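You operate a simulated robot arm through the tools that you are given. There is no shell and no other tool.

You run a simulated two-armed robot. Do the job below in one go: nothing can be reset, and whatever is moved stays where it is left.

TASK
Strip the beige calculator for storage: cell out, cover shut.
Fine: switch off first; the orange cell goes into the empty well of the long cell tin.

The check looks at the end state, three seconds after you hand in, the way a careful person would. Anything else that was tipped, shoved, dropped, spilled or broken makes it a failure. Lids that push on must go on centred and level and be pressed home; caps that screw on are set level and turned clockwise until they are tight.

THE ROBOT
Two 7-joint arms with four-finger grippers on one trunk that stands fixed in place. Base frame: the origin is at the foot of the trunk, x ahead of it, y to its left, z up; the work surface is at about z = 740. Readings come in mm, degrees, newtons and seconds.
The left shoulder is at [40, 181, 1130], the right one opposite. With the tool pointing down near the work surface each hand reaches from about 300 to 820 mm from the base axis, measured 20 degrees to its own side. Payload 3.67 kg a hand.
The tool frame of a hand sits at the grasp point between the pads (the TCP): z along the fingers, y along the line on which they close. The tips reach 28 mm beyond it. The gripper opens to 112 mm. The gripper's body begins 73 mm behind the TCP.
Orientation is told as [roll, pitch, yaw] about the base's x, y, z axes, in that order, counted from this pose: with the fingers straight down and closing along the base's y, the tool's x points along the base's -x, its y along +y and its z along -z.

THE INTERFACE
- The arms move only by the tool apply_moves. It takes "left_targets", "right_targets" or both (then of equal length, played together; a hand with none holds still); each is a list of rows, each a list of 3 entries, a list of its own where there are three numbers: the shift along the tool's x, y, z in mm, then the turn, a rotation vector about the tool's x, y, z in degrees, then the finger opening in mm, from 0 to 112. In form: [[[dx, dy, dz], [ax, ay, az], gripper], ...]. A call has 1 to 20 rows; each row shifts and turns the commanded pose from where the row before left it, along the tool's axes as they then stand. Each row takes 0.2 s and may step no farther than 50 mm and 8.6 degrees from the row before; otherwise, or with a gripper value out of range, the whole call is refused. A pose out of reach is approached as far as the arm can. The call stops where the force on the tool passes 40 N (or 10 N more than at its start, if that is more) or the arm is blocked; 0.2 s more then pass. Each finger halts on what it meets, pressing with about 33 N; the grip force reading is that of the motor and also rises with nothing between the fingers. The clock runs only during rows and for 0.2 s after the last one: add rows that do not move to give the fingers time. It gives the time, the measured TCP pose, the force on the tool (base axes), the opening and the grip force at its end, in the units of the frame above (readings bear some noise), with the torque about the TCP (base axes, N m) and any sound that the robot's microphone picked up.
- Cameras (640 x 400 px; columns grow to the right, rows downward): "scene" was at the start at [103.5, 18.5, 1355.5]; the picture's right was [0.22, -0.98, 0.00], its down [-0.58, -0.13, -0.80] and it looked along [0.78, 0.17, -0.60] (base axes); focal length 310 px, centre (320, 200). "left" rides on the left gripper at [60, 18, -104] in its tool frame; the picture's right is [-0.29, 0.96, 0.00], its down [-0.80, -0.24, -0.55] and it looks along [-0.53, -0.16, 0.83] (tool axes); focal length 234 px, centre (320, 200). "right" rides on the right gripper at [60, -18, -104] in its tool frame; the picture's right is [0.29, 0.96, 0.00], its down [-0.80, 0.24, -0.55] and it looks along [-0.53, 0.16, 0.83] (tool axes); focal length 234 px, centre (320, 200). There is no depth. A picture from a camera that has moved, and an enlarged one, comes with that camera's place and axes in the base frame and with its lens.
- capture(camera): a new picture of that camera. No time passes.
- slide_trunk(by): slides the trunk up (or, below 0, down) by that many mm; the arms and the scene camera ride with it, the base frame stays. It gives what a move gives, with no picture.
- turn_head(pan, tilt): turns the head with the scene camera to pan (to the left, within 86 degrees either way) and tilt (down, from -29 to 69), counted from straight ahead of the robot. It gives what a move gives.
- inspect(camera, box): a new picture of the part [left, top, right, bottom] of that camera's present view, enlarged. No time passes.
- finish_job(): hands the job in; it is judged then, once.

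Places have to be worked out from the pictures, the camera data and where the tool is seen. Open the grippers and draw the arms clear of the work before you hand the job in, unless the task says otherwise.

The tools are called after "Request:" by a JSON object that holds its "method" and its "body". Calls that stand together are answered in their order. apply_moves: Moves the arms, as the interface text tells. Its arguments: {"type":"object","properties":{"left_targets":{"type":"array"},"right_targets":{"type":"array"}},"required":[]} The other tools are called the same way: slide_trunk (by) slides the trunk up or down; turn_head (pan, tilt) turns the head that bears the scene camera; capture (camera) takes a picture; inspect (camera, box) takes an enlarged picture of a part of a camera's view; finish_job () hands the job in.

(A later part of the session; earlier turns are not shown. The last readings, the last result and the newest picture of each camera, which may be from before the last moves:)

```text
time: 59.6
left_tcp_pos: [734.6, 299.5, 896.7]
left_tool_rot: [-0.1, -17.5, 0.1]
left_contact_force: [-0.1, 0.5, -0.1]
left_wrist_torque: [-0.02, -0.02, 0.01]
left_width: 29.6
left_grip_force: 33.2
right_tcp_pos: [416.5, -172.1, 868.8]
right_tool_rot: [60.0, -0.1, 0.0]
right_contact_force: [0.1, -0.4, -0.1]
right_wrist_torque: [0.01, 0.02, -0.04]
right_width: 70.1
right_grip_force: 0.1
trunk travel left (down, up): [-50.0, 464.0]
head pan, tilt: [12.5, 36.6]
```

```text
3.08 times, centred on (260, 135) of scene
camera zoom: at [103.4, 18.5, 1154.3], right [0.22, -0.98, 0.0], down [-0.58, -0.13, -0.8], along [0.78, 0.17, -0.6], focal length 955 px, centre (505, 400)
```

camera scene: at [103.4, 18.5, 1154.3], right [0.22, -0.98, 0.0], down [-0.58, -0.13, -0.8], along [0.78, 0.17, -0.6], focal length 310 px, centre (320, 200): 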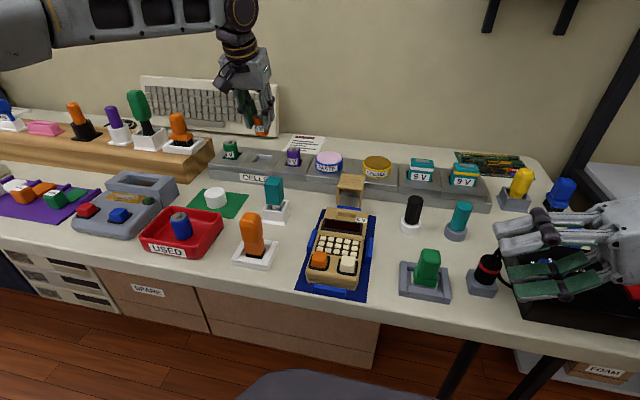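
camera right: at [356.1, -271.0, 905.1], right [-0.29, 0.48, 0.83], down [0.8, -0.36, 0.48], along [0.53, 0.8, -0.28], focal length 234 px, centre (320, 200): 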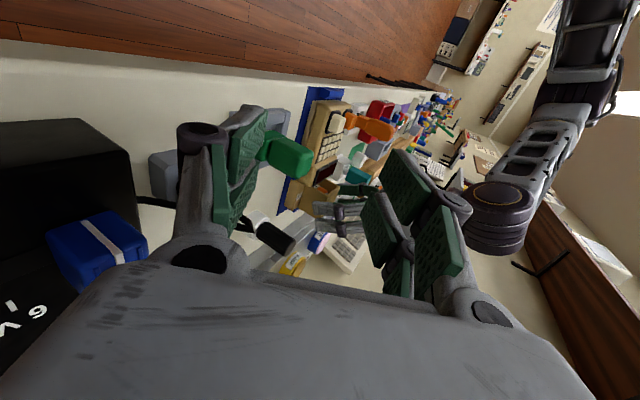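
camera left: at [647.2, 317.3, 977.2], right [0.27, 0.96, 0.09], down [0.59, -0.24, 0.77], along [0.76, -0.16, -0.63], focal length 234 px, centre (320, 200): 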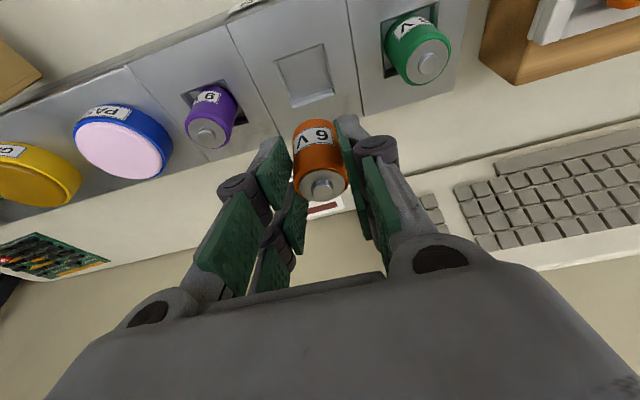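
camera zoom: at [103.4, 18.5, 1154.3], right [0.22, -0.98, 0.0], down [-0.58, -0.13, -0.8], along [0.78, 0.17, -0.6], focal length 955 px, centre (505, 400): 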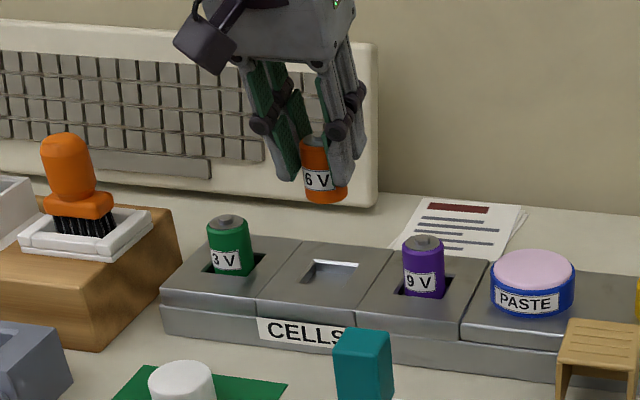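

I'll zoom on the well in both views to fix its centre and yaw.

Request:
{"method": "inspect", "body": {"camera": "left", "box": [160, 0, 470, 200]}}

Request:
{"method": "inspect", "body": {"camera": "left", "box": [250, 20, 370, 120]}}

Request:
{"method": "inspect", "body": {"camera": "scene", "box": [215, 135, 315, 190]}}

```text
2.00 times, centred on (315, 100) of left
camera zoom: at [647.2, 317.3, 977.2], right [0.27, 0.96, 0.09], down [0.59, -0.24, 0.77], along [0.76, -0.16, -0.63], focal length 468 px, centre (330, 400)
```

zoom: 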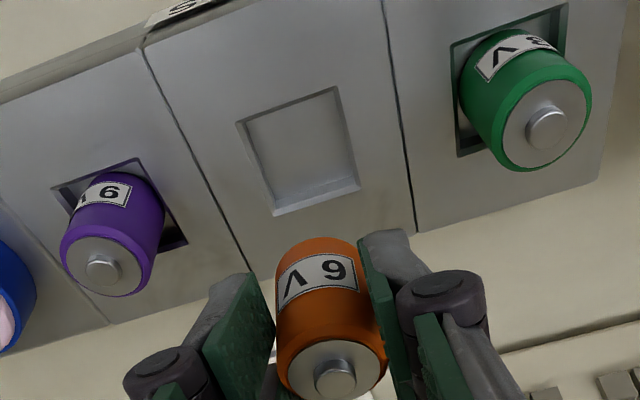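

```text
4.00 times, centred on (310, 70) of left
camera zoom: at [647.2, 317.3, 977.2], right [0.27, 0.96, 0.09], down [0.59, -0.24, 0.77], along [0.76, -0.16, -0.63], focal length 937 px, centre (360, 720)
```

zoom: 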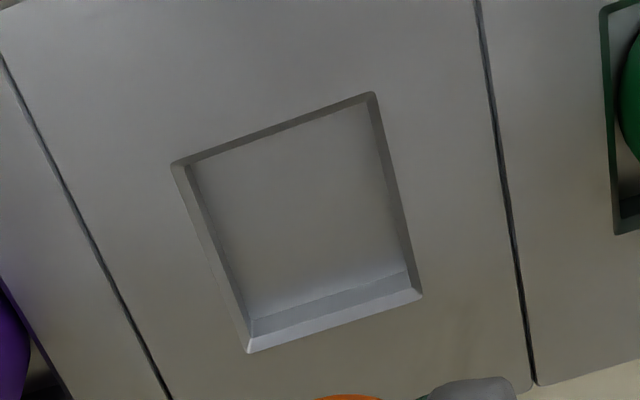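

```text
6.40 times, centred on (265, 162) of scene
camera zoom: at [103.4, 18.5, 1154.3], right [0.22, -0.98, 0.0], down [-0.58, -0.13, -0.8], along [0.78, 0.17, -0.6], focal length 1986 px, centre (672, 440)
```

zoom: 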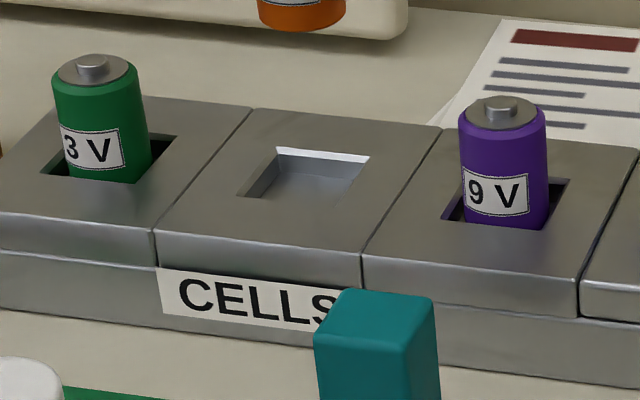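

Well is ~41 mm square, centre ≈ (732, 301), tin top z≈777; the cell axis is ≈ (741, 299). I'll shift −9.5 mm in x, +1.5 in y and lower 50 mm to just above the tin.

Request:
{"method": "apply_moves", "body": {"left_targets": [[[8, 0.5, 15], [0, 0, 0], 26], [[8, 0.5, 15], [0, 0, 0], 26], [[8, 0.5, 14.8], [0, 0, 0], 26], [[0, 0, 0], [0, 0, 0], 26]]}}

Request:
{"method": "inspect", "body": {"camera": "left", "box": [200, 60, 440, 220]}}

Request:
{"method": "inspect", "body": {"camera": "scene", "box": [215, 125, 315, 190]}}

Request:
{"method": "capture", "body": {"camera": "right"}}

```text
time: 60.6
left_tcp_pos: [725.4, 301.7, 846.0]
left_tool_rot: [0.0, -17.5, 0.1]
left_contact_force: [0.0, 0.5, -0.9]
left_wrist_torque: [0.0, 0.02, 0.03]
left_width: 29.2
left_grip_force: 33.3
right_tcp_pos: [415.8, -172.0, 869.1]
right_tool_rot: [59.9, -0.1, 0.1]
right_contact_force: [-0.2, 0.4, 0.8]
right_wrist_torque: [0.02, 0.02, -0.02]
right_width: 70.0
right_grip_force: 0.0
trunk travel left (down, up): [-50.0, 464.0]
head pan, tilt: [12.5, 36.6]
```

```text
2.50 times, centred on (320, 140) of left
camera zoom: at [638.3, 319.7, 927.3], right [0.27, 0.96, 0.09], down [0.59, -0.24, 0.77], along [0.76, -0.16, -0.63], focal length 585 px, centre (320, 350)
```

zoom: 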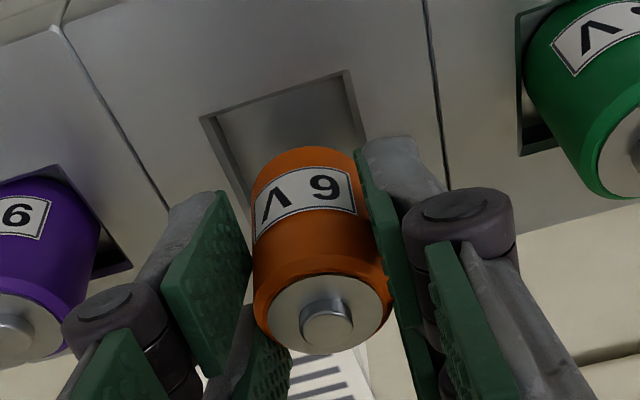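

```text
6.15 times, centred on (265, 158) of scene
camera zoom: at [103.4, 18.3, 1154.3], right [0.22, -0.98, 0.0], down [-0.58, -0.13, -0.8], along [0.78, 0.17, -0.6], focal length 1910 px, centre (658, 462)
```

zoom: 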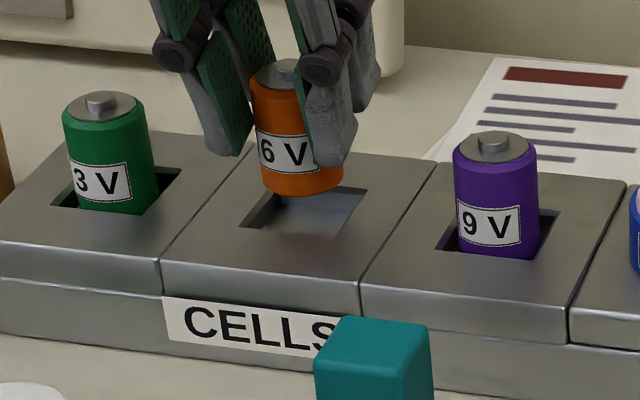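

```text
taken
camera right: at [356.2, -271.1, 905.0], right [-0.29, 0.48, 0.83], down [0.8, -0.36, 0.48], along [0.53, 0.8, -0.28], focal length 234 px, centre (320, 200)
```

right: 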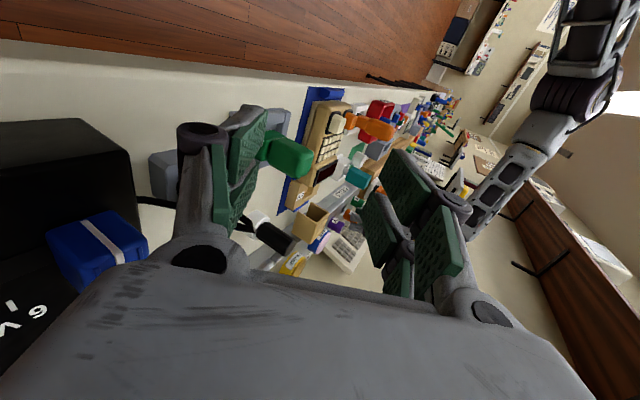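

Cell axis now ≈ (732.5, 301) vs well centre ≈ (733, 299.5). I'll nudge −1.5 mm in y and lower 20 mm, then look.

Request:
{"method": "apply_moves", "body": {"left_targets": [[[1.5, -1.5, 4.8], [0, 0, 0], 26], [[1.5, 0, 4.8], [0, 0, 0], 26], [[1.5, 0, 4.8], [0, 0, 0], 26], [[1.5, 0, 4.8], [0, 0, 0], 26], [[0, 0, 0], [0, 0, 0], 26]]}}

Request:
{"method": "inspect", "body": {"camera": "left", "box": [200, 60, 440, 220]}}

Request:
{"method": "inspect", "body": {"camera": "scene", "box": [215, 125, 315, 190]}}

```text
time: 61.8
left_tcp_pos: [722.7, 300.4, 829.1]
left_tool_rot: [0.0, -17.8, 0.1]
left_contact_force: [-4.6, 1.7, 27.1]
left_wrist_torque: [0.04, -0.38, 0.05]
left_width: 29.3
left_grip_force: 33.0
right_tcp_pos: [414.1, -171.3, 869.6]
right_tool_rot: [60.1, -0.1, 0.0]
right_contact_force: [0.8, 0.2, 1.3]
right_wrist_torque: [-0.03, -0.01, -0.05]
right_width: 70.3
right_grip_force: 0.0
trunk travel left (down, up): [-50.0, 464.0]
head pan, tilt: [12.5, 36.6]
```

```text
2.50 times, centred on (320, 140) of left
camera zoom: at [636.4, 317.5, 910.4], right [0.27, 0.96, 0.09], down [0.59, -0.24, 0.77], along [0.76, -0.16, -0.63], focal length 585 px, centre (320, 350)
```

zoom: 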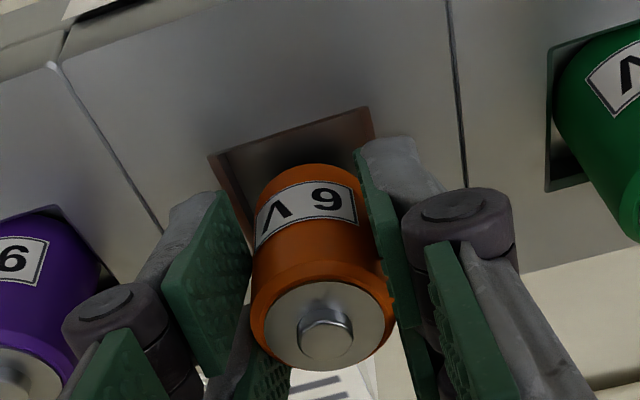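

```text
6.15 times, centred on (265, 158) of scene
camera zoom: at [100.1, 17.5, 1154.7], right [0.22, -0.98, 0.0], down [-0.58, -0.13, -0.8], along [0.79, 0.17, -0.59], focal length 1910 px, centre (658, 462)
```

zoom: 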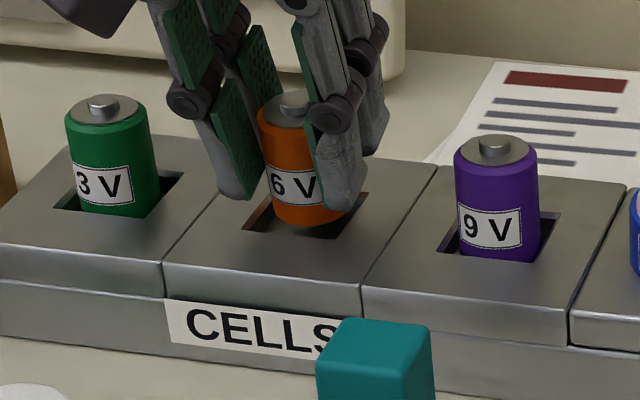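

27 N at z≈829 with the cell's front edge ~10 mm behind the front rim: it is catching on the rear rim. I'll raise 10 mm, shift −5.5 mm in x, and re-inspect.

Request:
{"method": "apply_moves", "body": {"left_targets": [[[-1.5, 0, -4.8], [0, 0, 0], 26], [[-1.5, 0, -4.8], [0, 0, 0], 26], [[5.25, -0.5, -1.65], [0, 0, 0], 26], [[0, 0, 0], [0, 0, 0], 26]]}}

Request:
{"method": "inspect", "body": {"camera": "left", "box": [200, 60, 440, 220]}}

Request:
{"method": "inspect", "body": {"camera": "scene", "box": [215, 125, 315, 190]}}

```text
time: 62.8
left_tcp_pos: [719.5, 299.4, 835.7]
left_tool_rot: [0.0, -17.5, 0.1]
left_contact_force: [1.2, -0.5, -0.4]
left_wrist_torque: [0.01, 0.0, 0.01]
left_width: 29.2
left_grip_force: 32.7
right_tcp_pos: [417.5, -172.1, 867.7]
right_tool_rot: [60.1, 0.0, 0.0]
right_contact_force: [-0.5, 0.3, 0.7]
right_wrist_torque: [-0.01, -0.01, 0.0]
right_width: 69.9
right_grip_force: 0.2
trunk travel left (down, up): [-50.0, 464.0]
head pan, tilt: [12.5, 36.6]
```

```text
2.50 times, centred on (320, 140) of left
camera zoom: at [632.6, 318.2, 916.6], right [0.27, 0.96, 0.09], down [0.6, -0.24, 0.77], along [0.76, -0.16, -0.64], focal length 585 px, centre (320, 350)
```

zoom: 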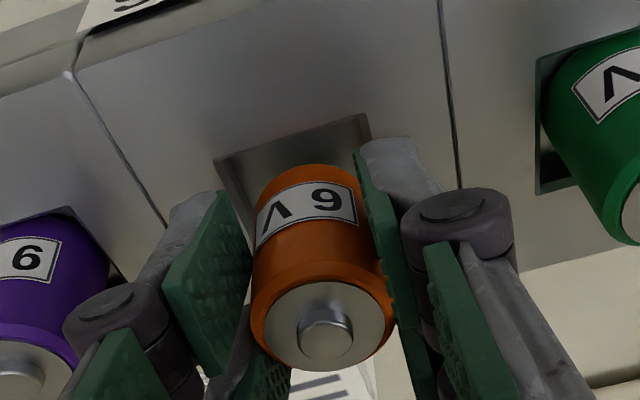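

```text
6.15 times, centred on (265, 158) of scene
camera zoom: at [103.6, 18.5, 1154.2], right [0.22, -0.98, 0.0], down [-0.58, -0.13, -0.8], along [0.78, 0.17, -0.6], focal length 1910 px, centre (658, 462)
```

zoom: 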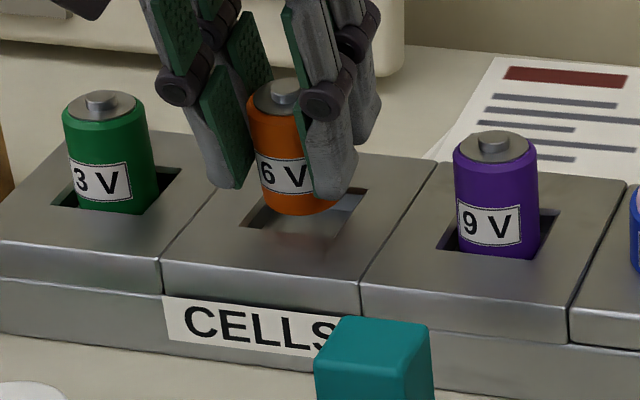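

Now nearly centred in x; it needs about −2 mm in y. Shifting and lowering in small steps.

Request:
{"method": "apply_moves", "body": {"left_targets": [[[0.5, -2, 0], [0, 0, 0], 26], [[0.6, 0, 1.9], [0, 0, 0], 26], [[0.6, 0, 1.9], [0, 0, 0], 26], [[0.6, 0, 1.9], [0, 0, 0], 26], [[0.6, 0, 1.9], [0, 0, 0], 26]]}}

Request:
{"method": "inspect", "body": {"camera": "left", "box": [200, 60, 440, 220]}}

Request:
{"method": "inspect", "body": {"camera": "scene", "box": [215, 125, 315, 190]}}

```text
time: 64.0
left_tcp_pos: [719.9, 297.5, 826.3]
left_tool_rot: [0.0, -17.5, 0.1]
left_contact_force: [-0.7, -1.0, -0.5]
left_wrist_torque: [-0.02, 0.0, 0.01]
left_width: 28.9
left_grip_force: 32.7
right_tcp_pos: [417.0, -171.4, 868.0]
right_tool_rot: [60.0, -0.1, 0.0]
right_contact_force: [-1.2, -0.3, -0.3]
right_wrist_torque: [-0.03, 0.0, 0.01]
right_width: 69.9
right_grip_force: 0.0
trunk travel left (down, up): [-50.0, 464.0]
head pan, tilt: [12.5, 36.6]
```

```text
2.50 times, centred on (320, 140) of left
camera zoom: at [632.2, 316.1, 908.8], right [0.27, 0.96, 0.09], down [0.59, -0.24, 0.77], along [0.76, -0.16, -0.63], focal length 585 px, centre (320, 350)
```

zoom: 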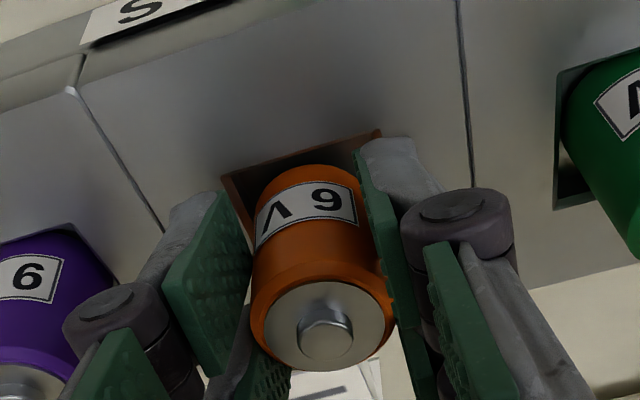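

```text
6.15 times, centred on (265, 158) of scene
camera zoom: at [103.5, 18.6, 1154.3], right [0.22, -0.98, 0.0], down [-0.58, -0.13, -0.8], along [0.78, 0.17, -0.6], focal length 1910 px, centre (658, 462)
```

zoom: 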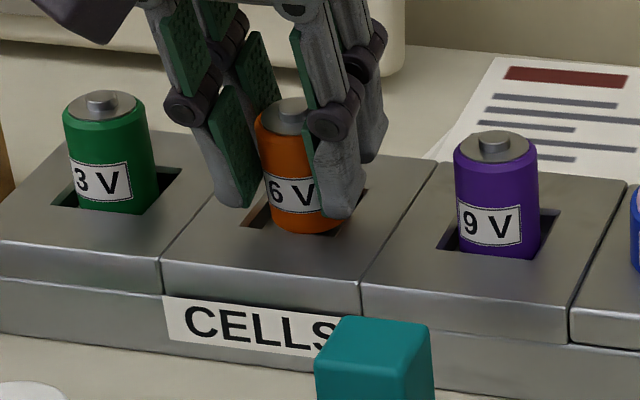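

Past the previous contact height with no force, so it's entering the well. Continuing down in 2 mm steps.

Request:
{"method": "apply_moves", "body": {"left_targets": [[[0.6, 0, 1.9], [0, 0, 0], 26], [[0.6, 0, 1.9], [0, 0, 0], 26], [[0.45, 0, 1.43], [0, 0, 0], 26]]}}

Request:
{"method": "inspect", "body": {"camera": "left", "box": [200, 60, 440, 220]}}

Request:
{"method": "inspect", "body": {"camera": "scene", "box": [215, 125, 315, 190]}}

```text
time: 64.8
left_tcp_pos: [718.9, 298.3, 823.5]
left_tool_rot: [-0.1, -17.6, 0.1]
left_contact_force: [0.6, 2.4, -1.0]
left_wrist_torque: [0.12, -0.04, 0.02]
left_width: 29.1
left_grip_force: 32.8
right_tcp_pos: [416.9, -171.6, 868.9]
right_tool_rot: [60.0, 0.0, 0.0]
right_contact_force: [-0.2, -0.4, 1.4]
right_wrist_torque: [-0.01, 0.0, -0.04]
right_width: 69.9
right_grip_force: 0.1
trunk travel left (down, up): [-50.0, 464.0]
head pan, tilt: [12.5, 36.6]
```

```text
2.50 times, centred on (320, 140) of left
camera zoom: at [631.8, 316.0, 904.3], right [0.27, 0.96, 0.09], down [0.59, -0.24, 0.77], along [0.76, -0.16, -0.63], focal length 585 px, centre (320, 350)
```

zoom: 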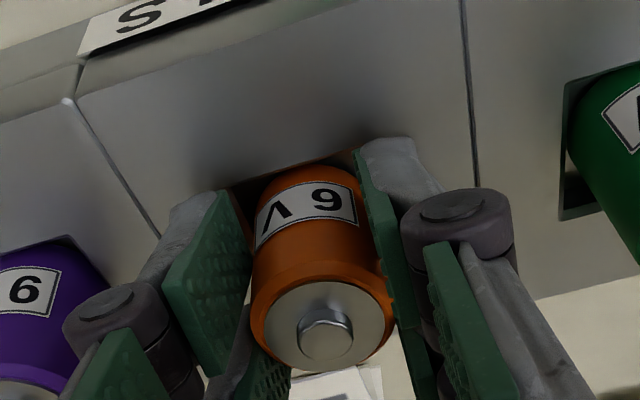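

```text
6.15 times, centred on (265, 158) of scene
camera zoom: at [103.5, 18.7, 1154.3], right [0.22, -0.98, 0.0], down [-0.58, -0.13, -0.8], along [0.78, 0.17, -0.6], focal length 1910 px, centre (658, 462)
```

zoom: 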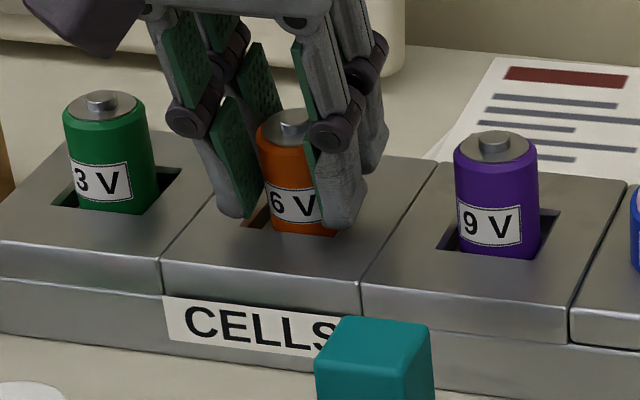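

The cell's lower edge is now below the front rim. Going down a few more mm.

Request:
{"method": "apply_moves", "body": {"left_targets": [[[0.6, 0, 1.9], [0, 0, 0], 26], [[0.6, 0, 1.9], [0, 0, 0], 26], [[0, 0, 0], [0, 0, 0], 26]]}}

Request:
{"method": "inspect", "body": {"camera": "scene", "box": [215, 125, 315, 190]}}

Request:
{"method": "inspect", "body": {"camera": "left", "box": [200, 60, 440, 220]}}

```text
time: 65.6
left_tcp_pos: [718.2, 298.0, 823.0]
left_tool_rot: [0.0, -17.9, 0.0]
left_contact_force: [2.7, 5.4, 20.7]
left_wrist_torque: [0.23, 0.01, 0.02]
left_width: 28.8
left_grip_force: 32.9
right_tcp_pos: [416.1, -171.2, 869.0]
right_tool_rot: [60.1, -0.1, 0.0]
right_contact_force: [-0.5, 0.6, 0.4]
right_wrist_torque: [-0.03, -0.02, 0.02]
right_width: 70.1
right_grip_force: 0.0
trunk travel left (down, up): [-50.0, 464.0]
head pan, tilt: [12.5, 36.6]
```

```text
6.15 times, centred on (265, 158) of scene
camera zoom: at [101.7, 18.2, 1154.6], right [0.22, -0.98, 0.0], down [-0.58, -0.13, -0.8], along [0.78, 0.17, -0.6], focal length 1910 px, centre (658, 462)
```

zoom: 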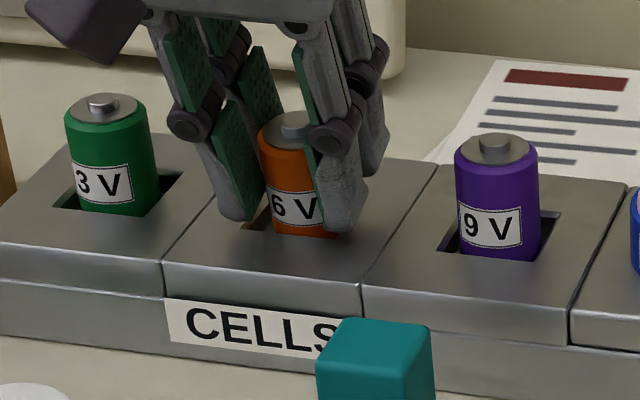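

```text
2.50 times, centred on (320, 140) of left
camera zoom: at [630.9, 315.9, 903.5], right [0.27, 0.96, 0.09], down [0.59, -0.24, 0.77], along [0.76, -0.16, -0.63], focal length 585 px, centre (320, 350)
```

zoom: 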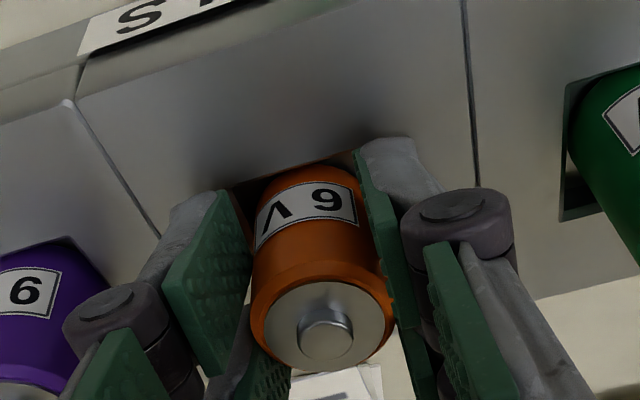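

Contact of ~20 N at z≈823. I'll relieve 3 mm of command, check, and then open slightly to let it settle.

Request:
{"method": "apply_moves", "body": {"left_targets": [[[-0.9, 0, -2.9], [0, 0, 0], 26], [[0, 0, 0], [0, 0, 0], 26]]}}

Request:
{"method": "inspect", "body": {"camera": "scene", "box": [230, 135, 290, 175]}}

```text
time: 66.2
left_tcp_pos: [718.1, 298.1, 823.5]
left_tool_rot: [0.0, -17.6, 0.1]
left_contact_force: [4.1, 5.2, 14.8]
left_wrist_torque: [0.2, -0.08, 0.08]
left_width: 29.0
left_grip_force: 32.5
right_tcp_pos: [417.5, -172.4, 868.5]
right_tool_rot: [60.0, -0.1, 0.1]
right_contact_force: [0.3, -0.1, 0.1]
right_wrist_torque: [0.01, 0.03, 0.01]
right_width: 69.7
right_grip_force: 0.0
trunk travel left (down, up): [-50.0, 464.0]
head pan, tilt: [12.5, 36.6]
```

```text
10.00 times, centred on (260, 155) of scene
camera zoom: at [102.5, 18.3, 1154.4], right [0.22, -0.98, 0.0], down [-0.58, -0.13, -0.8], along [0.78, 0.17, -0.6], focal length 3103 px, centre (920, 650)
```

zoom: 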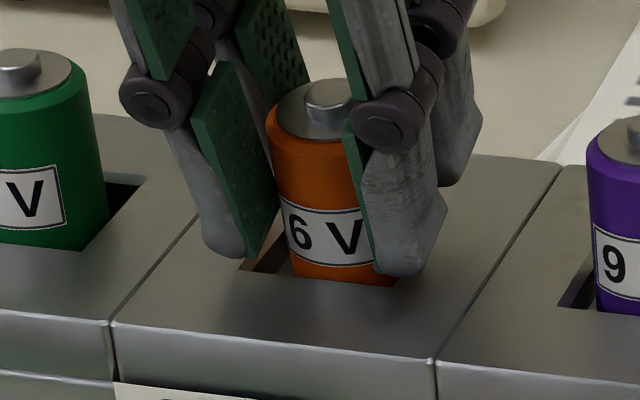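

It is inside the well; side forces suggest it leans on the −x/−y walls. Shifting +1.5 in x and +1 in y, then pressing on gently.

Request:
{"method": "apply_moves", "body": {"left_targets": [[[-1.43, 1, 0.45], [0, 0, 0], 26], [[0, 0, 0], [0, 0, 0], 26]]}}

Request:
{"method": "apply_moves", "body": {"left_targets": [[[0.6, 0, 1.9], [0, 0, 0], 26], [[0, 0, 0], [0, 0, 0], 26]]}}

Request:
{"method": "inspect", "body": {"camera": "scene", "box": [230, 135, 290, 175]}}

```text
time: 66.8
left_tcp_pos: [717.6, 298.5, 823.9]
left_tool_rot: [0.0, -17.5, 0.0]
left_contact_force: [-3.0, 0.0, 11.3]
left_wrist_torque: [0.01, 0.2, 0.0]
left_width: 28.9
left_grip_force: 32.7
right_tcp_pos: [416.3, -171.7, 869.0]
right_tool_rot: [60.0, -0.1, 0.0]
right_contact_force: [-0.7, -0.2, 0.5]
right_wrist_torque: [-0.02, 0.01, 0.04]
right_width: 70.0
right_grip_force: 0.1
trunk travel left (down, up): [-50.0, 464.0]
head pan, tilt: [12.5, 36.6]
```

```text
time: 67.4
left_tcp_pos: [718.9, 298.3, 823.2]
left_tool_rot: [0.0, -17.6, 0.1]
left_contact_force: [-4.4, 0.2, 17.3]
left_wrist_torque: [0.01, 0.31, 0.01]
left_width: 28.8
left_grip_force: 33.1
right_tcp_pos: [416.7, -172.9, 869.9]
right_tool_rot: [60.2, -0.1, 0.0]
right_contact_force: [0.7, 0.7, 0.1]
right_wrist_torque: [0.02, 0.01, 0.03]
right_width: 70.0
right_grip_force: 0.1
trunk travel left (down, up): [-50.0, 464.0]
head pan, tilt: [12.5, 36.6]
```

```text
10.00 times, centred on (260, 155) of scene
camera zoom: at [101.3, 17.7, 1154.6], right [0.22, -0.98, 0.0], down [-0.58, -0.13, -0.8], along [0.78, 0.17, -0.59], focal length 3103 px, centre (920, 650)
```

zoom: 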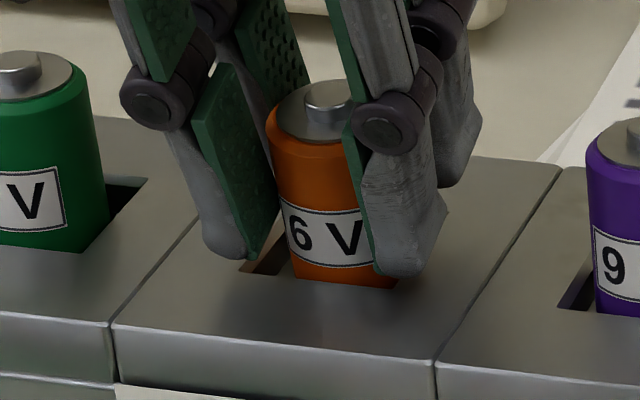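

The stop height is unchanged and its nub is level with the purple cell's (~z 822), so it's on the well floor. Relieving and opening slightly.

Request:
{"method": "apply_moves", "body": {"left_targets": [[[-0.6, 0, -1.9], [0, 0, 0], 26], [[-0.5, 0, -1.5], [0, 0, 0], 30], [[0, 0, 0], [0, 0, 0], 33], [[0, 0, 0], [0, 0, 0], 36], [[0, 0, 0], [0, 0, 0], 39]]}}

Request:
{"method": "inspect", "body": {"camera": "scene", "box": [215, 125, 315, 190]}}

Request:
{"method": "inspect", "body": {"camera": "left", "box": [200, 60, 440, 220]}}

```text
time: 68.6
left_tcp_pos: [719.5, 298.6, 824.2]
left_tool_rot: [0.0, -17.6, 0.1]
left_contact_force: [0.6, 0.0, 0.2]
left_wrist_torque: [0.04, -0.01, 0.02]
left_width: 39.1
left_grip_force: 0.1
right_tcp_pos: [416.4, -172.7, 868.0]
right_tool_rot: [60.1, 0.0, 0.0]
right_contact_force: [0.2, 1.2, 1.2]
right_wrist_torque: [0.02, 0.01, 0.01]
right_width: 70.0
right_grip_force: 0.1
trunk travel left (down, up): [-50.0, 464.0]
head pan, tilt: [12.5, 36.6]
```

```text
6.15 times, centred on (265, 158) of scene
camera zoom: at [103.5, 18.5, 1154.3], right [0.22, -0.98, 0.0], down [-0.58, -0.13, -0.8], along [0.78, 0.17, -0.6], focal length 1910 px, centre (658, 462)
```

zoom: 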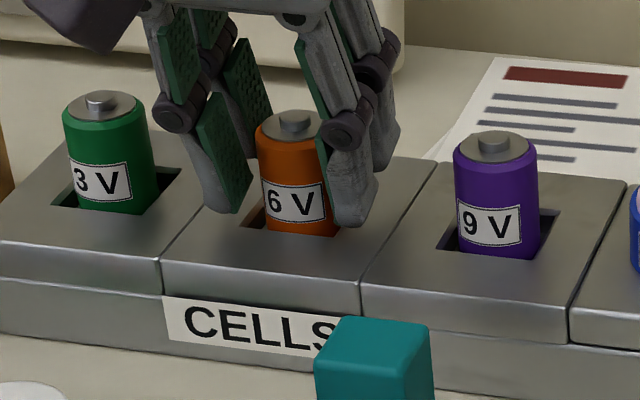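

```text
2.50 times, centred on (320, 140) of left
camera zoom: at [633.2, 316.6, 904.9], right [0.27, 0.96, 0.09], down [0.59, -0.24, 0.77], along [0.76, -0.16, -0.63], focal length 585 px, centre (320, 350)
```

zoom: 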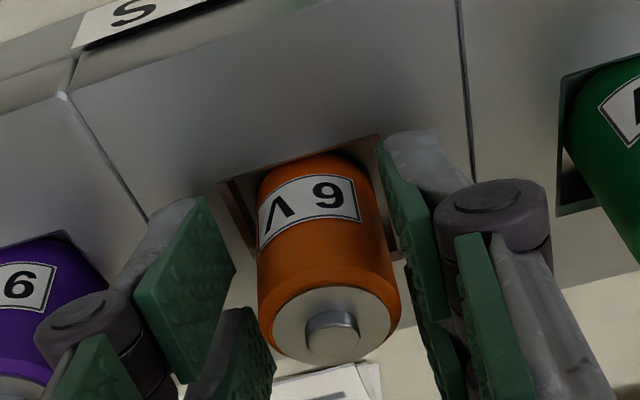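

Released: the cell stands upright in the well. Opening a little more and lifting straight up.

Request:
{"method": "apply_moves", "body": {"left_targets": [[[0, 0, 0], [0, 0, 0], 44], [[-3, 0, -9.5], [0, 0, 0], 44], [[-6, 0, -19], [0, 0, 0], 44], [[-9, 0, -28.6], [0, 0, 0], 44], [[-9, 0, -28.6], [0, 0, 0], 44], [[0, 0, 0], [0, 0, 0], 60]]}}

Request:
{"method": "inspect", "body": {"camera": "scene", "box": [215, 115, 335, 195]}}

Request:
{"method": "capture", "body": {"camera": "left"}}

```text
time: 70.0
left_tcp_pos: [722.3, 298.0, 914.1]
left_tool_rot: [0.0, -17.5, 0.1]
left_contact_force: [0.7, 0.9, -0.1]
left_wrist_torque: [0.04, -0.01, -0.02]
left_width: 60.1
left_grip_force: 0.2
right_tcp_pos: [416.4, -171.5, 868.8]
right_tool_rot: [60.0, 0.0, -0.1]
right_contact_force: [-0.1, 0.0, -0.1]
right_wrist_torque: [0.01, 0.02, -0.02]
right_width: 69.8
right_grip_force: 0.1
trunk travel left (down, up): [-50.0, 464.0]
head pan, tilt: [12.5, 36.6]
```

```text
5.00 times, centred on (275, 155) of scene
camera zoom: at [103.6, 18.6, 1154.3], right [0.22, -0.98, 0.0], down [-0.58, -0.13, -0.8], along [0.78, 0.17, -0.6], focal length 1552 px, centre (545, 425)
```

zoom: 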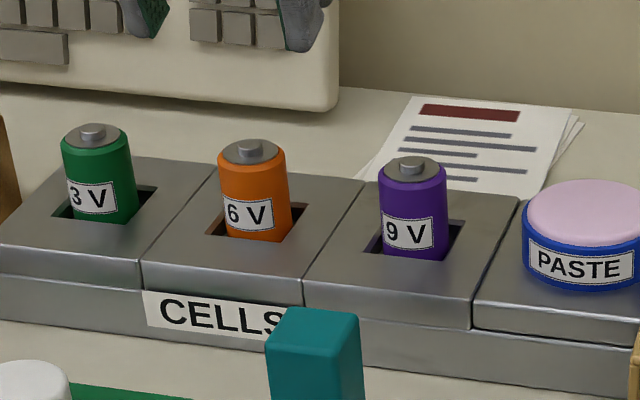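

```text
taken
camera left: at [634.0, 315.9, 994.9], right [0.27, 0.96, 0.09], down [0.59, -0.24, 0.77], along [0.76, -0.16, -0.63], focal length 234 px, centre (320, 200)
```

left: 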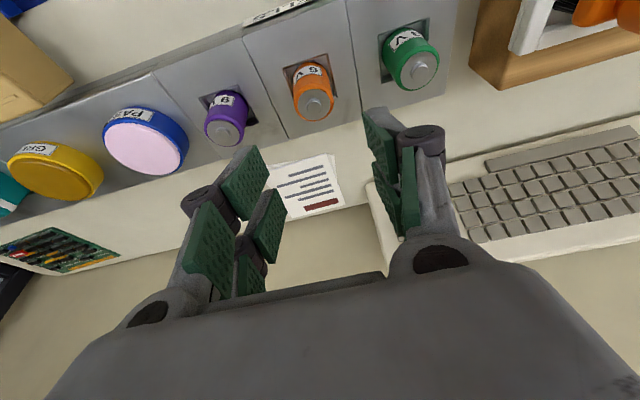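

The orange cell sits in the well just like its neighbours. Now to shut the cover: pitch to −36° and go back above the hood with fingers open.

Request:
{"method": "apply_moves", "body": {"left_targets": [[[0, 0, 0], [0, -6.2, 0], 72], [[0, 0, 0], [0, -6.2, 0], 72], [[0, 0, 0], [0, -6.1, 0], 72], [[9.3, -28.3, -6.8], [0, 0, 0], 72], [[9.3, -28.3, -6.8], [0, 0, 0], 72], [[9.3, -28.3, -6.8], [0, 0, 0], 72], [[9.3, -28.3, -6.8], [0, 0, 0], 72], [[9.3, -28.3, -6.8], [0, 0, 0], 72], [[9.3, -28.3, -6.8], [0, 0, 0], 72], [[9.3, -28.3, -6.8], [0, 0, 0], 72], [[9.3, -28.3, -6.8], [0, 0, 0], 72], [[13.5, 0, 18.6], [0, 0, 0], 72], [[13.5, 0, 18.6], [0, 0, 0], 72], [[0, 0, 0], [0, 0, 0], 72]]}}

Request:
{"method": "capture", "body": {"camera": "left"}}

Request:
{"method": "inspect", "body": {"camera": "scene", "box": [290, 120, 410, 300]}}

Request:
{"method": "inspect", "body": {"camera": "right", "box": [280, 130, 380, 230]}}

```text
time: 73.0
left_tcp_pos: [628.0, 71.3, 867.6]
left_tool_rot: [0.1, -36.0, 0.1]
left_contact_force: [-0.3, 0.2, 0.0]
left_wrist_torque: [0.03, 0.02, 0.01]
left_width: 72.2
left_grip_force: 0.0
right_tcp_pos: [415.8, -172.7, 868.4]
right_tool_rot: [60.0, 0.1, -0.1]
right_contact_force: [1.3, -0.1, -0.3]
right_wrist_torque: [-0.03, -0.02, 0.02]
right_width: 69.9
right_grip_force: 0.0
trunk travel left (down, up): [-50.0, 464.0]
head pan, tilt: [12.5, 36.6]
```

```text
taken
camera left: at [520.1, 89.2, 916.2], right [0.23, 0.96, 0.17], down [0.32, -0.24, 0.92], along [0.92, -0.16, -0.36], focal length 234 px, centre (320, 200)
```

left: 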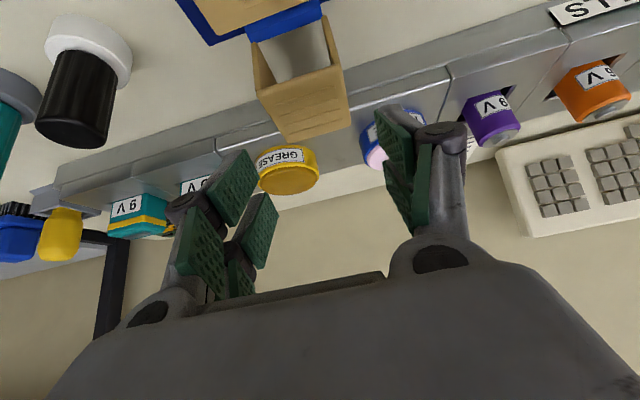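

```text
2.22 times, centred on (350, 210) of scene
camera zoom: at [103.2, 18.4, 1154.3], right [0.22, -0.98, 0.0], down [-0.58, -0.13, -0.8], along [0.78, 0.17, -0.6], focal length 690 px, centre (253, 178)
```

zoom: 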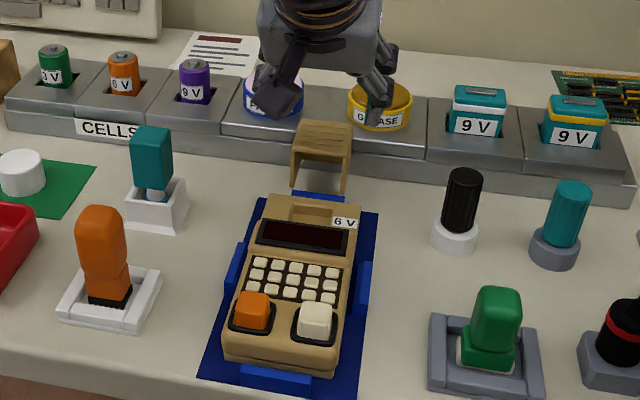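

```text
4.00 times, centred on (330, 180) of right
camera zoom: at [356.0, -271.0, 905.1], right [-0.29, 0.48, 0.83], down [0.8, -0.36, 0.48], along [0.53, 0.8, -0.28], focal length 937 px, centre (280, 280)
```

zoom: 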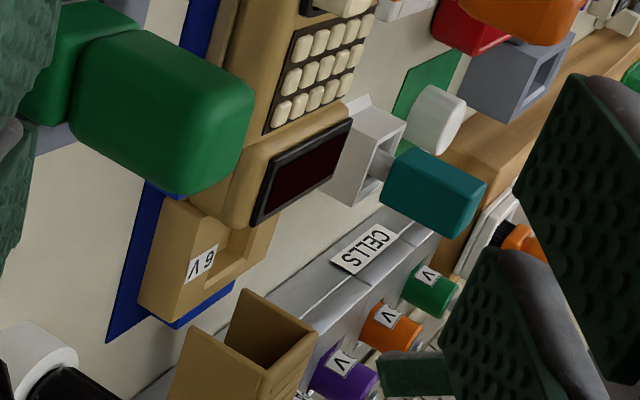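

Hood centre y≈70–71, front x≈607. Descending to z≈808 and gripping it.

Request:
{"method": "apply_moves", "body": {"left_targets": [[[11.8, -0.2, 16.2], [0, 0, 0], 72], [[11.8, -0.2, 16.2], [0, 0, 0], 72], [[11.8, 0, 16.2], [0, 0, 0], 72], [[0, 0, 0], [0, 0, 0], 62], [[0, 0, 0], [0, 0, 0], 54], [[0, 0, 0], [0, 0, 0], 46]]}}

Request:
{"method": "inspect", "body": {"camera": "right", "box": [280, 130, 380, 230]}}

```text
time: 74.4
left_tcp_pos: [629.8, 71.7, 807.0]
left_tool_rot: [0.0, -36.0, 0.0]
left_contact_force: [-0.7, 0.3, 0.2]
left_wrist_torque: [-0.14, -0.31, -0.02]
left_width: 51.7
left_grip_force: 33.2
right_tcp_pos: [417.6, -171.7, 868.4]
right_tool_rot: [60.1, 0.0, -0.1]
right_contact_force: [0.1, 1.6, -0.4]
right_wrist_torque: [-0.01, -0.03, -0.02]
right_width: 70.1
right_grip_force: 0.0
trunk travel left (down, up): [-50.0, 464.0]
head pan, tilt: [12.5, 36.6]
```

```text
4.00 times, centred on (330, 180) of right
camera zoom: at [356.2, -271.0, 905.0], right [-0.29, 0.48, 0.83], down [0.8, -0.36, 0.48], along [0.53, 0.8, -0.28], focal length 937 px, centre (280, 280)
```

zoom: 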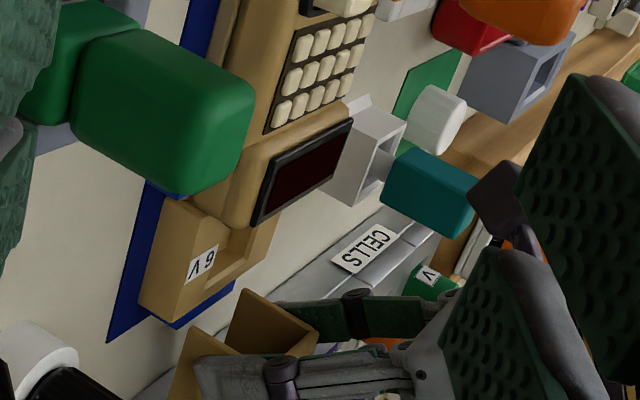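

Gripped at 51.7. Sliding −x 40 mm.

Request:
{"method": "apply_moves", "body": {"left_targets": [[[3.24, 0, -2.35], [0, 0, 0], 46], [[3.24, 0, -2.35], [0, 0, 0], 46], [[3.24, 0, -2.35], [0, 0, 0], 46], [[3.24, 0, -2.35], [0, 0, 0], 46], [[3.24, 0, -2.35], [0, 0, 0], 46], [[3.24, 0, -2.35], [0, 0, 0], 46], [[3.24, 0, -2.35], [0, 0, 0], 46], [[3.24, 0, -2.35], [0, 0, 0], 46], [[3.24, 0, -2.35], [0, 0, 0], 46], [[3.24, 0, -2.35], [0, 0, 0], 46]]}}

Request:
{"method": "inspect", "body": {"camera": "right", "box": [280, 130, 380, 230]}}

Request:
{"method": "inspect", "body": {"camera": "scene", "box": [300, 150, 400, 240]}}

```text
time: 76.6
left_tcp_pos: [589.2, 70.6, 808.4]
left_tool_rot: [0.0, -36.0, 0.1]
left_contact_force: [-0.1, 0.2, -0.5]
left_wrist_torque: [0.03, -0.41, 0.0]
left_width: 52.0
left_grip_force: 32.7
right_tcp_pos: [417.4, -172.1, 868.0]
right_tool_rot: [60.0, 0.1, 0.0]
right_contact_force: [0.4, 0.2, -0.3]
right_wrist_torque: [-0.05, 0.0, -0.02]
right_width: 69.9
right_grip_force: 0.1
trunk travel left (down, up): [-50.0, 464.0]
head pan, tilt: [12.5, 36.6]
```

```text
4.00 times, centred on (330, 180) of right
camera zoom: at [356.5, -271.0, 904.9], right [-0.29, 0.48, 0.83], down [0.8, -0.36, 0.48], along [0.53, 0.8, -0.28], focal length 937 px, centre (280, 280)
```

zoom: 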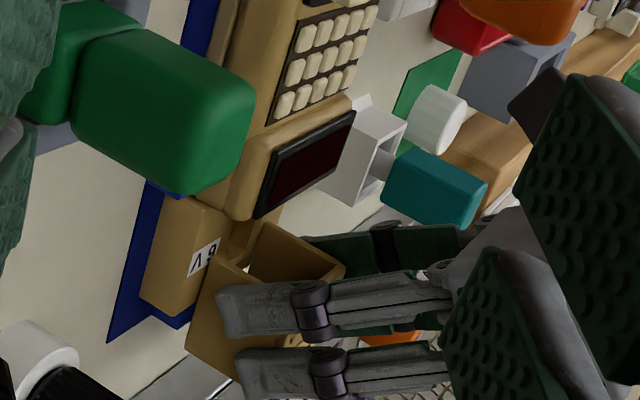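

```text
4.44 times, centred on (350, 195) of scene
camera zoom: at [103.7, 18.4, 1154.3], right [0.22, -0.98, 0.0], down [-0.58, -0.13, -0.8], along [0.78, 0.17, -0.6], focal length 1379 px, centre (187, 222)
```

zoom: 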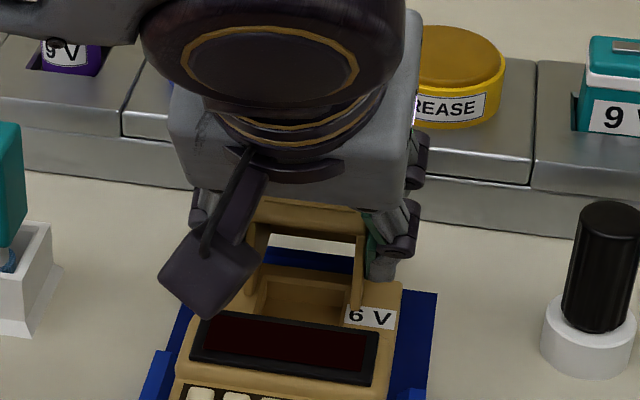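

Hood front now ≈ x 566. Continuing in small steps until it meets its closed stop.

Request:
{"method": "apply_moves", "body": {"left_targets": [[[2.43, 0, -1.76], [0, 0, 0], 46], [[2.43, 0, -1.76], [0, 0, 0], 46], [[2.43, 0, -1.76], [0, 0, 0], 46], [[1.62, 0, -1.18], [0, 0, 0], 46]]}}

Request:
{"method": "inspect", "body": {"camera": "right", "box": [280, 130, 380, 230]}}

Request:
{"method": "inspect", "body": {"camera": "scene", "box": [300, 150, 400, 240]}}

```text
time: 77.6
left_tcp_pos: [576.4, 71.3, 808.6]
left_tool_rot: [0.0, -36.0, 0.1]
left_contact_force: [0.9, -0.2, -0.8]
left_wrist_torque: [0.02, -0.4, -0.07]
left_width: 51.8
left_grip_force: 32.9
right_tcp_pos: [416.1, -172.1, 869.3]
right_tool_rot: [60.1, 0.0, 0.0]
right_contact_force: [0.3, -0.4, -0.2]
right_wrist_torque: [0.0, 0.03, 0.02]
right_width: 70.0
right_grip_force: 0.0
trunk travel left (down, up): [-50.0, 464.0]
head pan, tilt: [12.5, 36.6]
```

```text
4.00 times, centred on (330, 180) of right
camera zoom: at [356.5, -271.0, 904.9], right [-0.29, 0.48, 0.83], down [0.8, -0.36, 0.48], along [0.53, 0.8, -0.28], focal length 937 px, centre (280, 280)
```

zoom: 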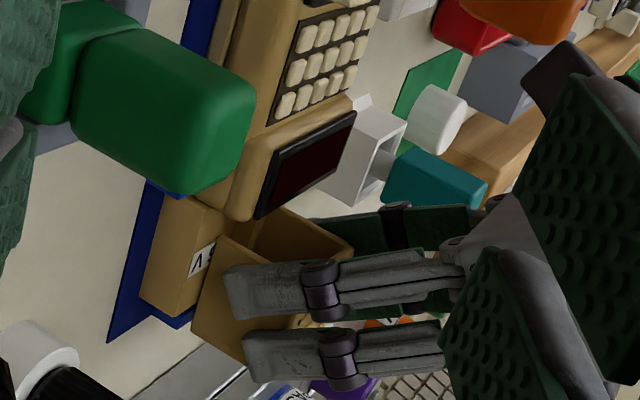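

```text
4.44 times, centred on (350, 195) of scene
camera zoom: at [103.8, 18.4, 1154.3], right [0.22, -0.98, 0.0], down [-0.58, -0.13, -0.8], along [0.78, 0.17, -0.6], focal length 1379 px, centre (187, 222)
```

zoom: 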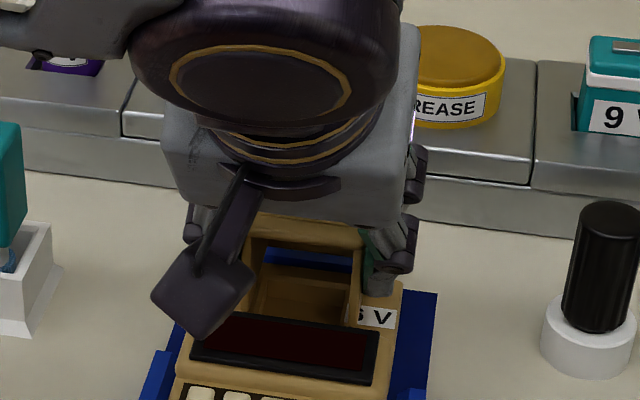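

Hood front ≈ 557, still free. A few more 2 mm steps.

Request:
{"method": "apply_moves", "body": {"left_targets": [[[1.62, 0, -1.18], [0, 0, 0], 46], [[1.62, 0, -1.18], [0, 0, 0], 46], [[1.62, 0, -1.18], [0, 0, 0], 46]]}}

Request:
{"method": "inspect", "body": {"camera": "right", "box": [280, 130, 380, 230]}}

Request:
{"method": "inspect", "body": {"camera": "scene", "box": [300, 150, 400, 240]}}

```text
time: 78.4
left_tcp_pos: [571.1, 72.3, 809.0]
left_tool_rot: [0.0, -36.0, 0.1]
left_contact_force: [1.6, 0.0, 0.3]
left_wrist_torque: [0.03, -0.33, -0.05]
left_width: 51.9
left_grip_force: 33.0
right_tcp_pos: [417.2, -172.5, 867.7]
right_tool_rot: [60.0, 0.0, 0.0]
right_contact_force: [-1.0, -0.2, 0.8]
right_wrist_torque: [-0.01, 0.0, -0.01]
right_width: 70.1
right_grip_force: 0.1
trunk travel left (down, up): [-50.0, 464.0]
head pan, tilt: [12.5, 36.6]
```

```text
4.00 times, centred on (330, 180) of right
camera zoom: at [356.5, -271.0, 904.9], right [-0.29, 0.48, 0.83], down [0.8, -0.36, 0.48], along [0.53, 0.8, -0.28], focal length 937 px, centre (280, 280)
```

zoom: 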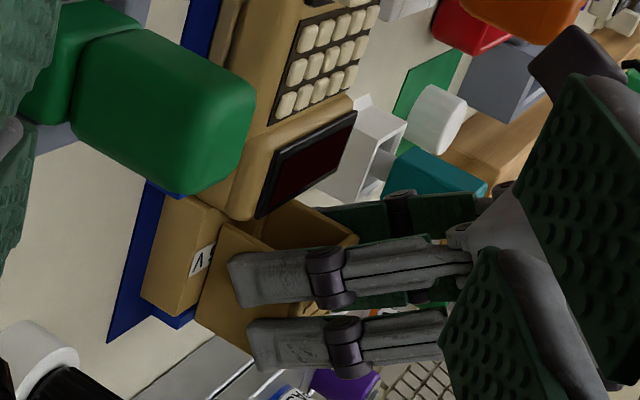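

```text
4.44 times, centred on (350, 195) of scene
camera zoom: at [103.7, 18.4, 1154.3], right [0.22, -0.98, 0.0], down [-0.58, -0.13, -0.8], along [0.78, 0.17, -0.6], focal length 1379 px, centre (187, 222)
```

zoom: 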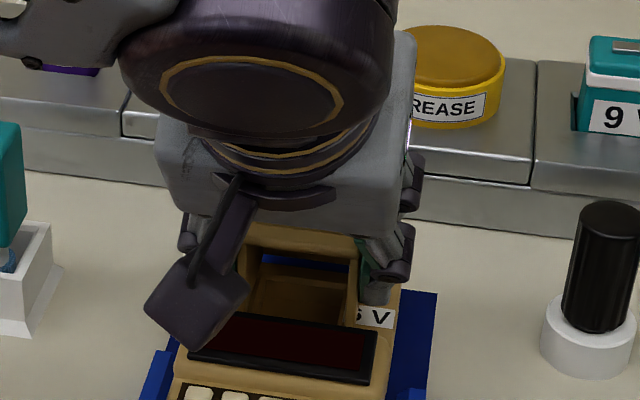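

Still free. Continuing.

Request:
{"method": "apply_moves", "body": {"left_targets": [[[1.62, 0, -1.18], [0, 0, 0], 46], [[1.62, 0, -1.18], [0, 0, 0], 46], [[1.62, 0, -1.18], [0, 0, 0], 46]]}}

Request:
{"method": "inspect", "body": {"camera": "right", "box": [280, 130, 380, 230]}}

Request:
{"method": "inspect", "body": {"camera": "scene", "box": [300, 150, 400, 240]}}

```text
time: 79.2
left_tcp_pos: [565.3, 72.6, 808.3]
left_tool_rot: [0.1, -35.9, 0.2]
left_contact_force: [1.8, -0.2, -0.4]
left_wrist_torque: [-0.01, -0.31, -0.08]
left_width: 51.7
left_grip_force: 33.8
right_tcp_pos: [417.5, -171.9, 869.0]
right_tool_rot: [60.1, 0.0, 0.0]
right_contact_force: [0.1, -0.1, 0.7]
right_wrist_torque: [0.0, 0.0, 0.02]
right_width: 70.0
right_grip_force: 0.0
trunk travel left (down, up): [-50.0, 464.0]
head pan, tilt: [12.5, 36.6]
```

```text
4.00 times, centred on (330, 180) of right
camera zoom: at [356.5, -270.9, 904.9], right [-0.29, 0.48, 0.83], down [0.8, -0.36, 0.48], along [0.53, 0.8, -0.28], focal length 937 px, centre (280, 280)
```

zoom: 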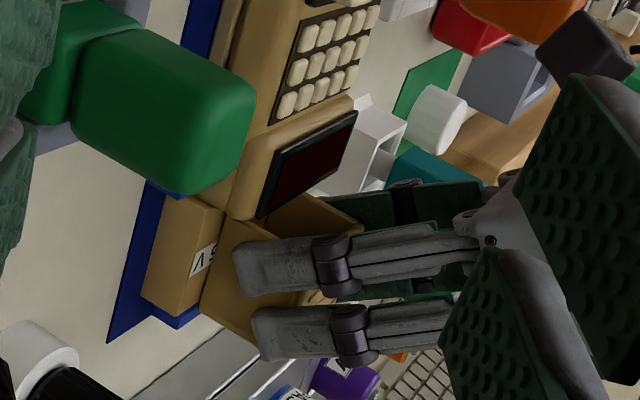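

```text
4.44 times, centred on (350, 195) of scene
camera zoom: at [103.7, 18.5, 1154.3], right [0.22, -0.98, 0.0], down [-0.58, -0.13, -0.8], along [0.78, 0.17, -0.6], focal length 1379 px, centre (187, 222)
```

zoom: 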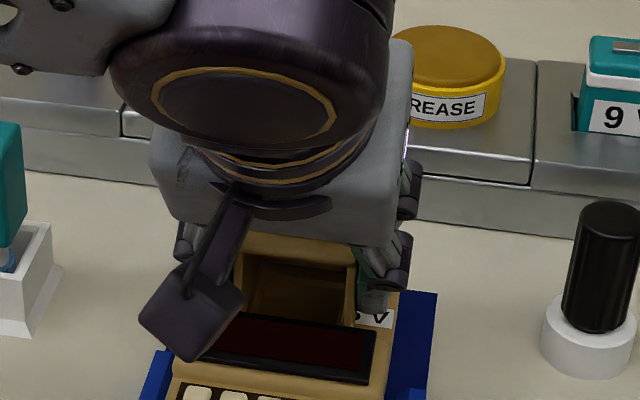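

Hood front ≈ 548 now, about where it started. I'll keep pressing a little to find the closed stop.

Request:
{"method": "apply_moves", "body": {"left_targets": [[[1.62, 0, -1.18], [0, 0, 0], 46], [[1.62, 0, -1.18], [0, 0, 0], 46]]}}

Request:
{"method": "inspect", "body": {"camera": "right", "box": [280, 130, 380, 230]}}

Request:
{"method": "inspect", "body": {"camera": "scene", "box": [300, 150, 400, 240]}}

```text
time: 79.8
left_tcp_pos: [562.6, 71.6, 808.1]
left_tool_rot: [0.0, -36.1, 0.2]
left_contact_force: [10.7, 1.7, 0.7]
left_wrist_torque: [0.17, -0.6, -0.43]
left_width: 51.8
left_grip_force: 33.4
right_tcp_pos: [416.7, -171.2, 868.4]
right_tool_rot: [60.0, 0.0, 0.0]
right_contact_force: [0.7, 0.4, -0.5]
right_wrist_torque: [-0.01, -0.01, 0.01]
right_width: 70.0
right_grip_force: 0.1
trunk travel left (down, up): [-50.0, 464.0]
head pan, tilt: [12.5, 36.6]
```

```text
4.00 times, centred on (330, 180) of right
camera zoom: at [357.2, -270.9, 904.7], right [-0.29, 0.48, 0.83], down [0.8, -0.36, 0.48], along [0.53, 0.8, -0.28], focal length 937 px, centre (280, 280)
```

zoom: 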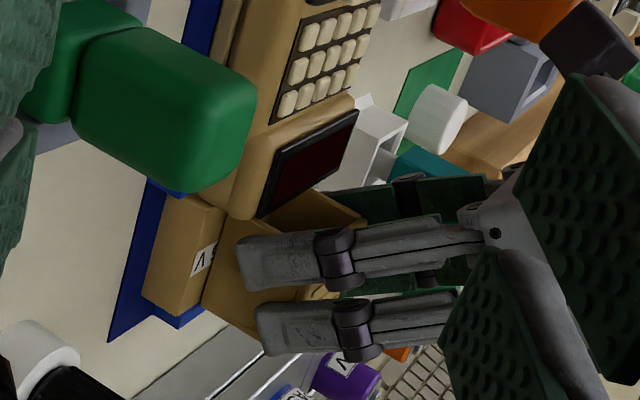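

```text
4.44 times, centred on (350, 195) of scene
camera zoom: at [104.6, 18.5, 1154.2], right [0.22, -0.98, 0.0], down [-0.58, -0.13, -0.8], along [0.78, 0.17, -0.6], focal length 1379 px, centre (187, 222)
```

zoom: 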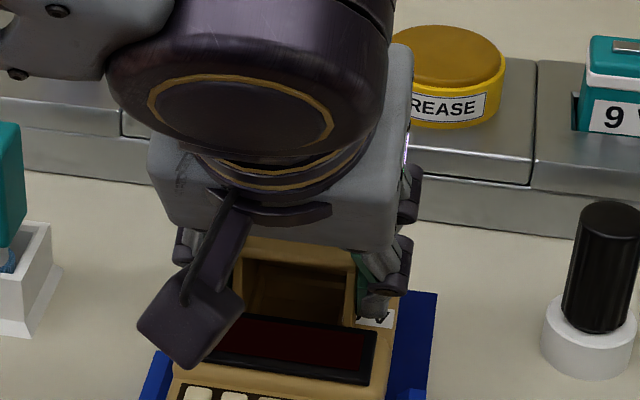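

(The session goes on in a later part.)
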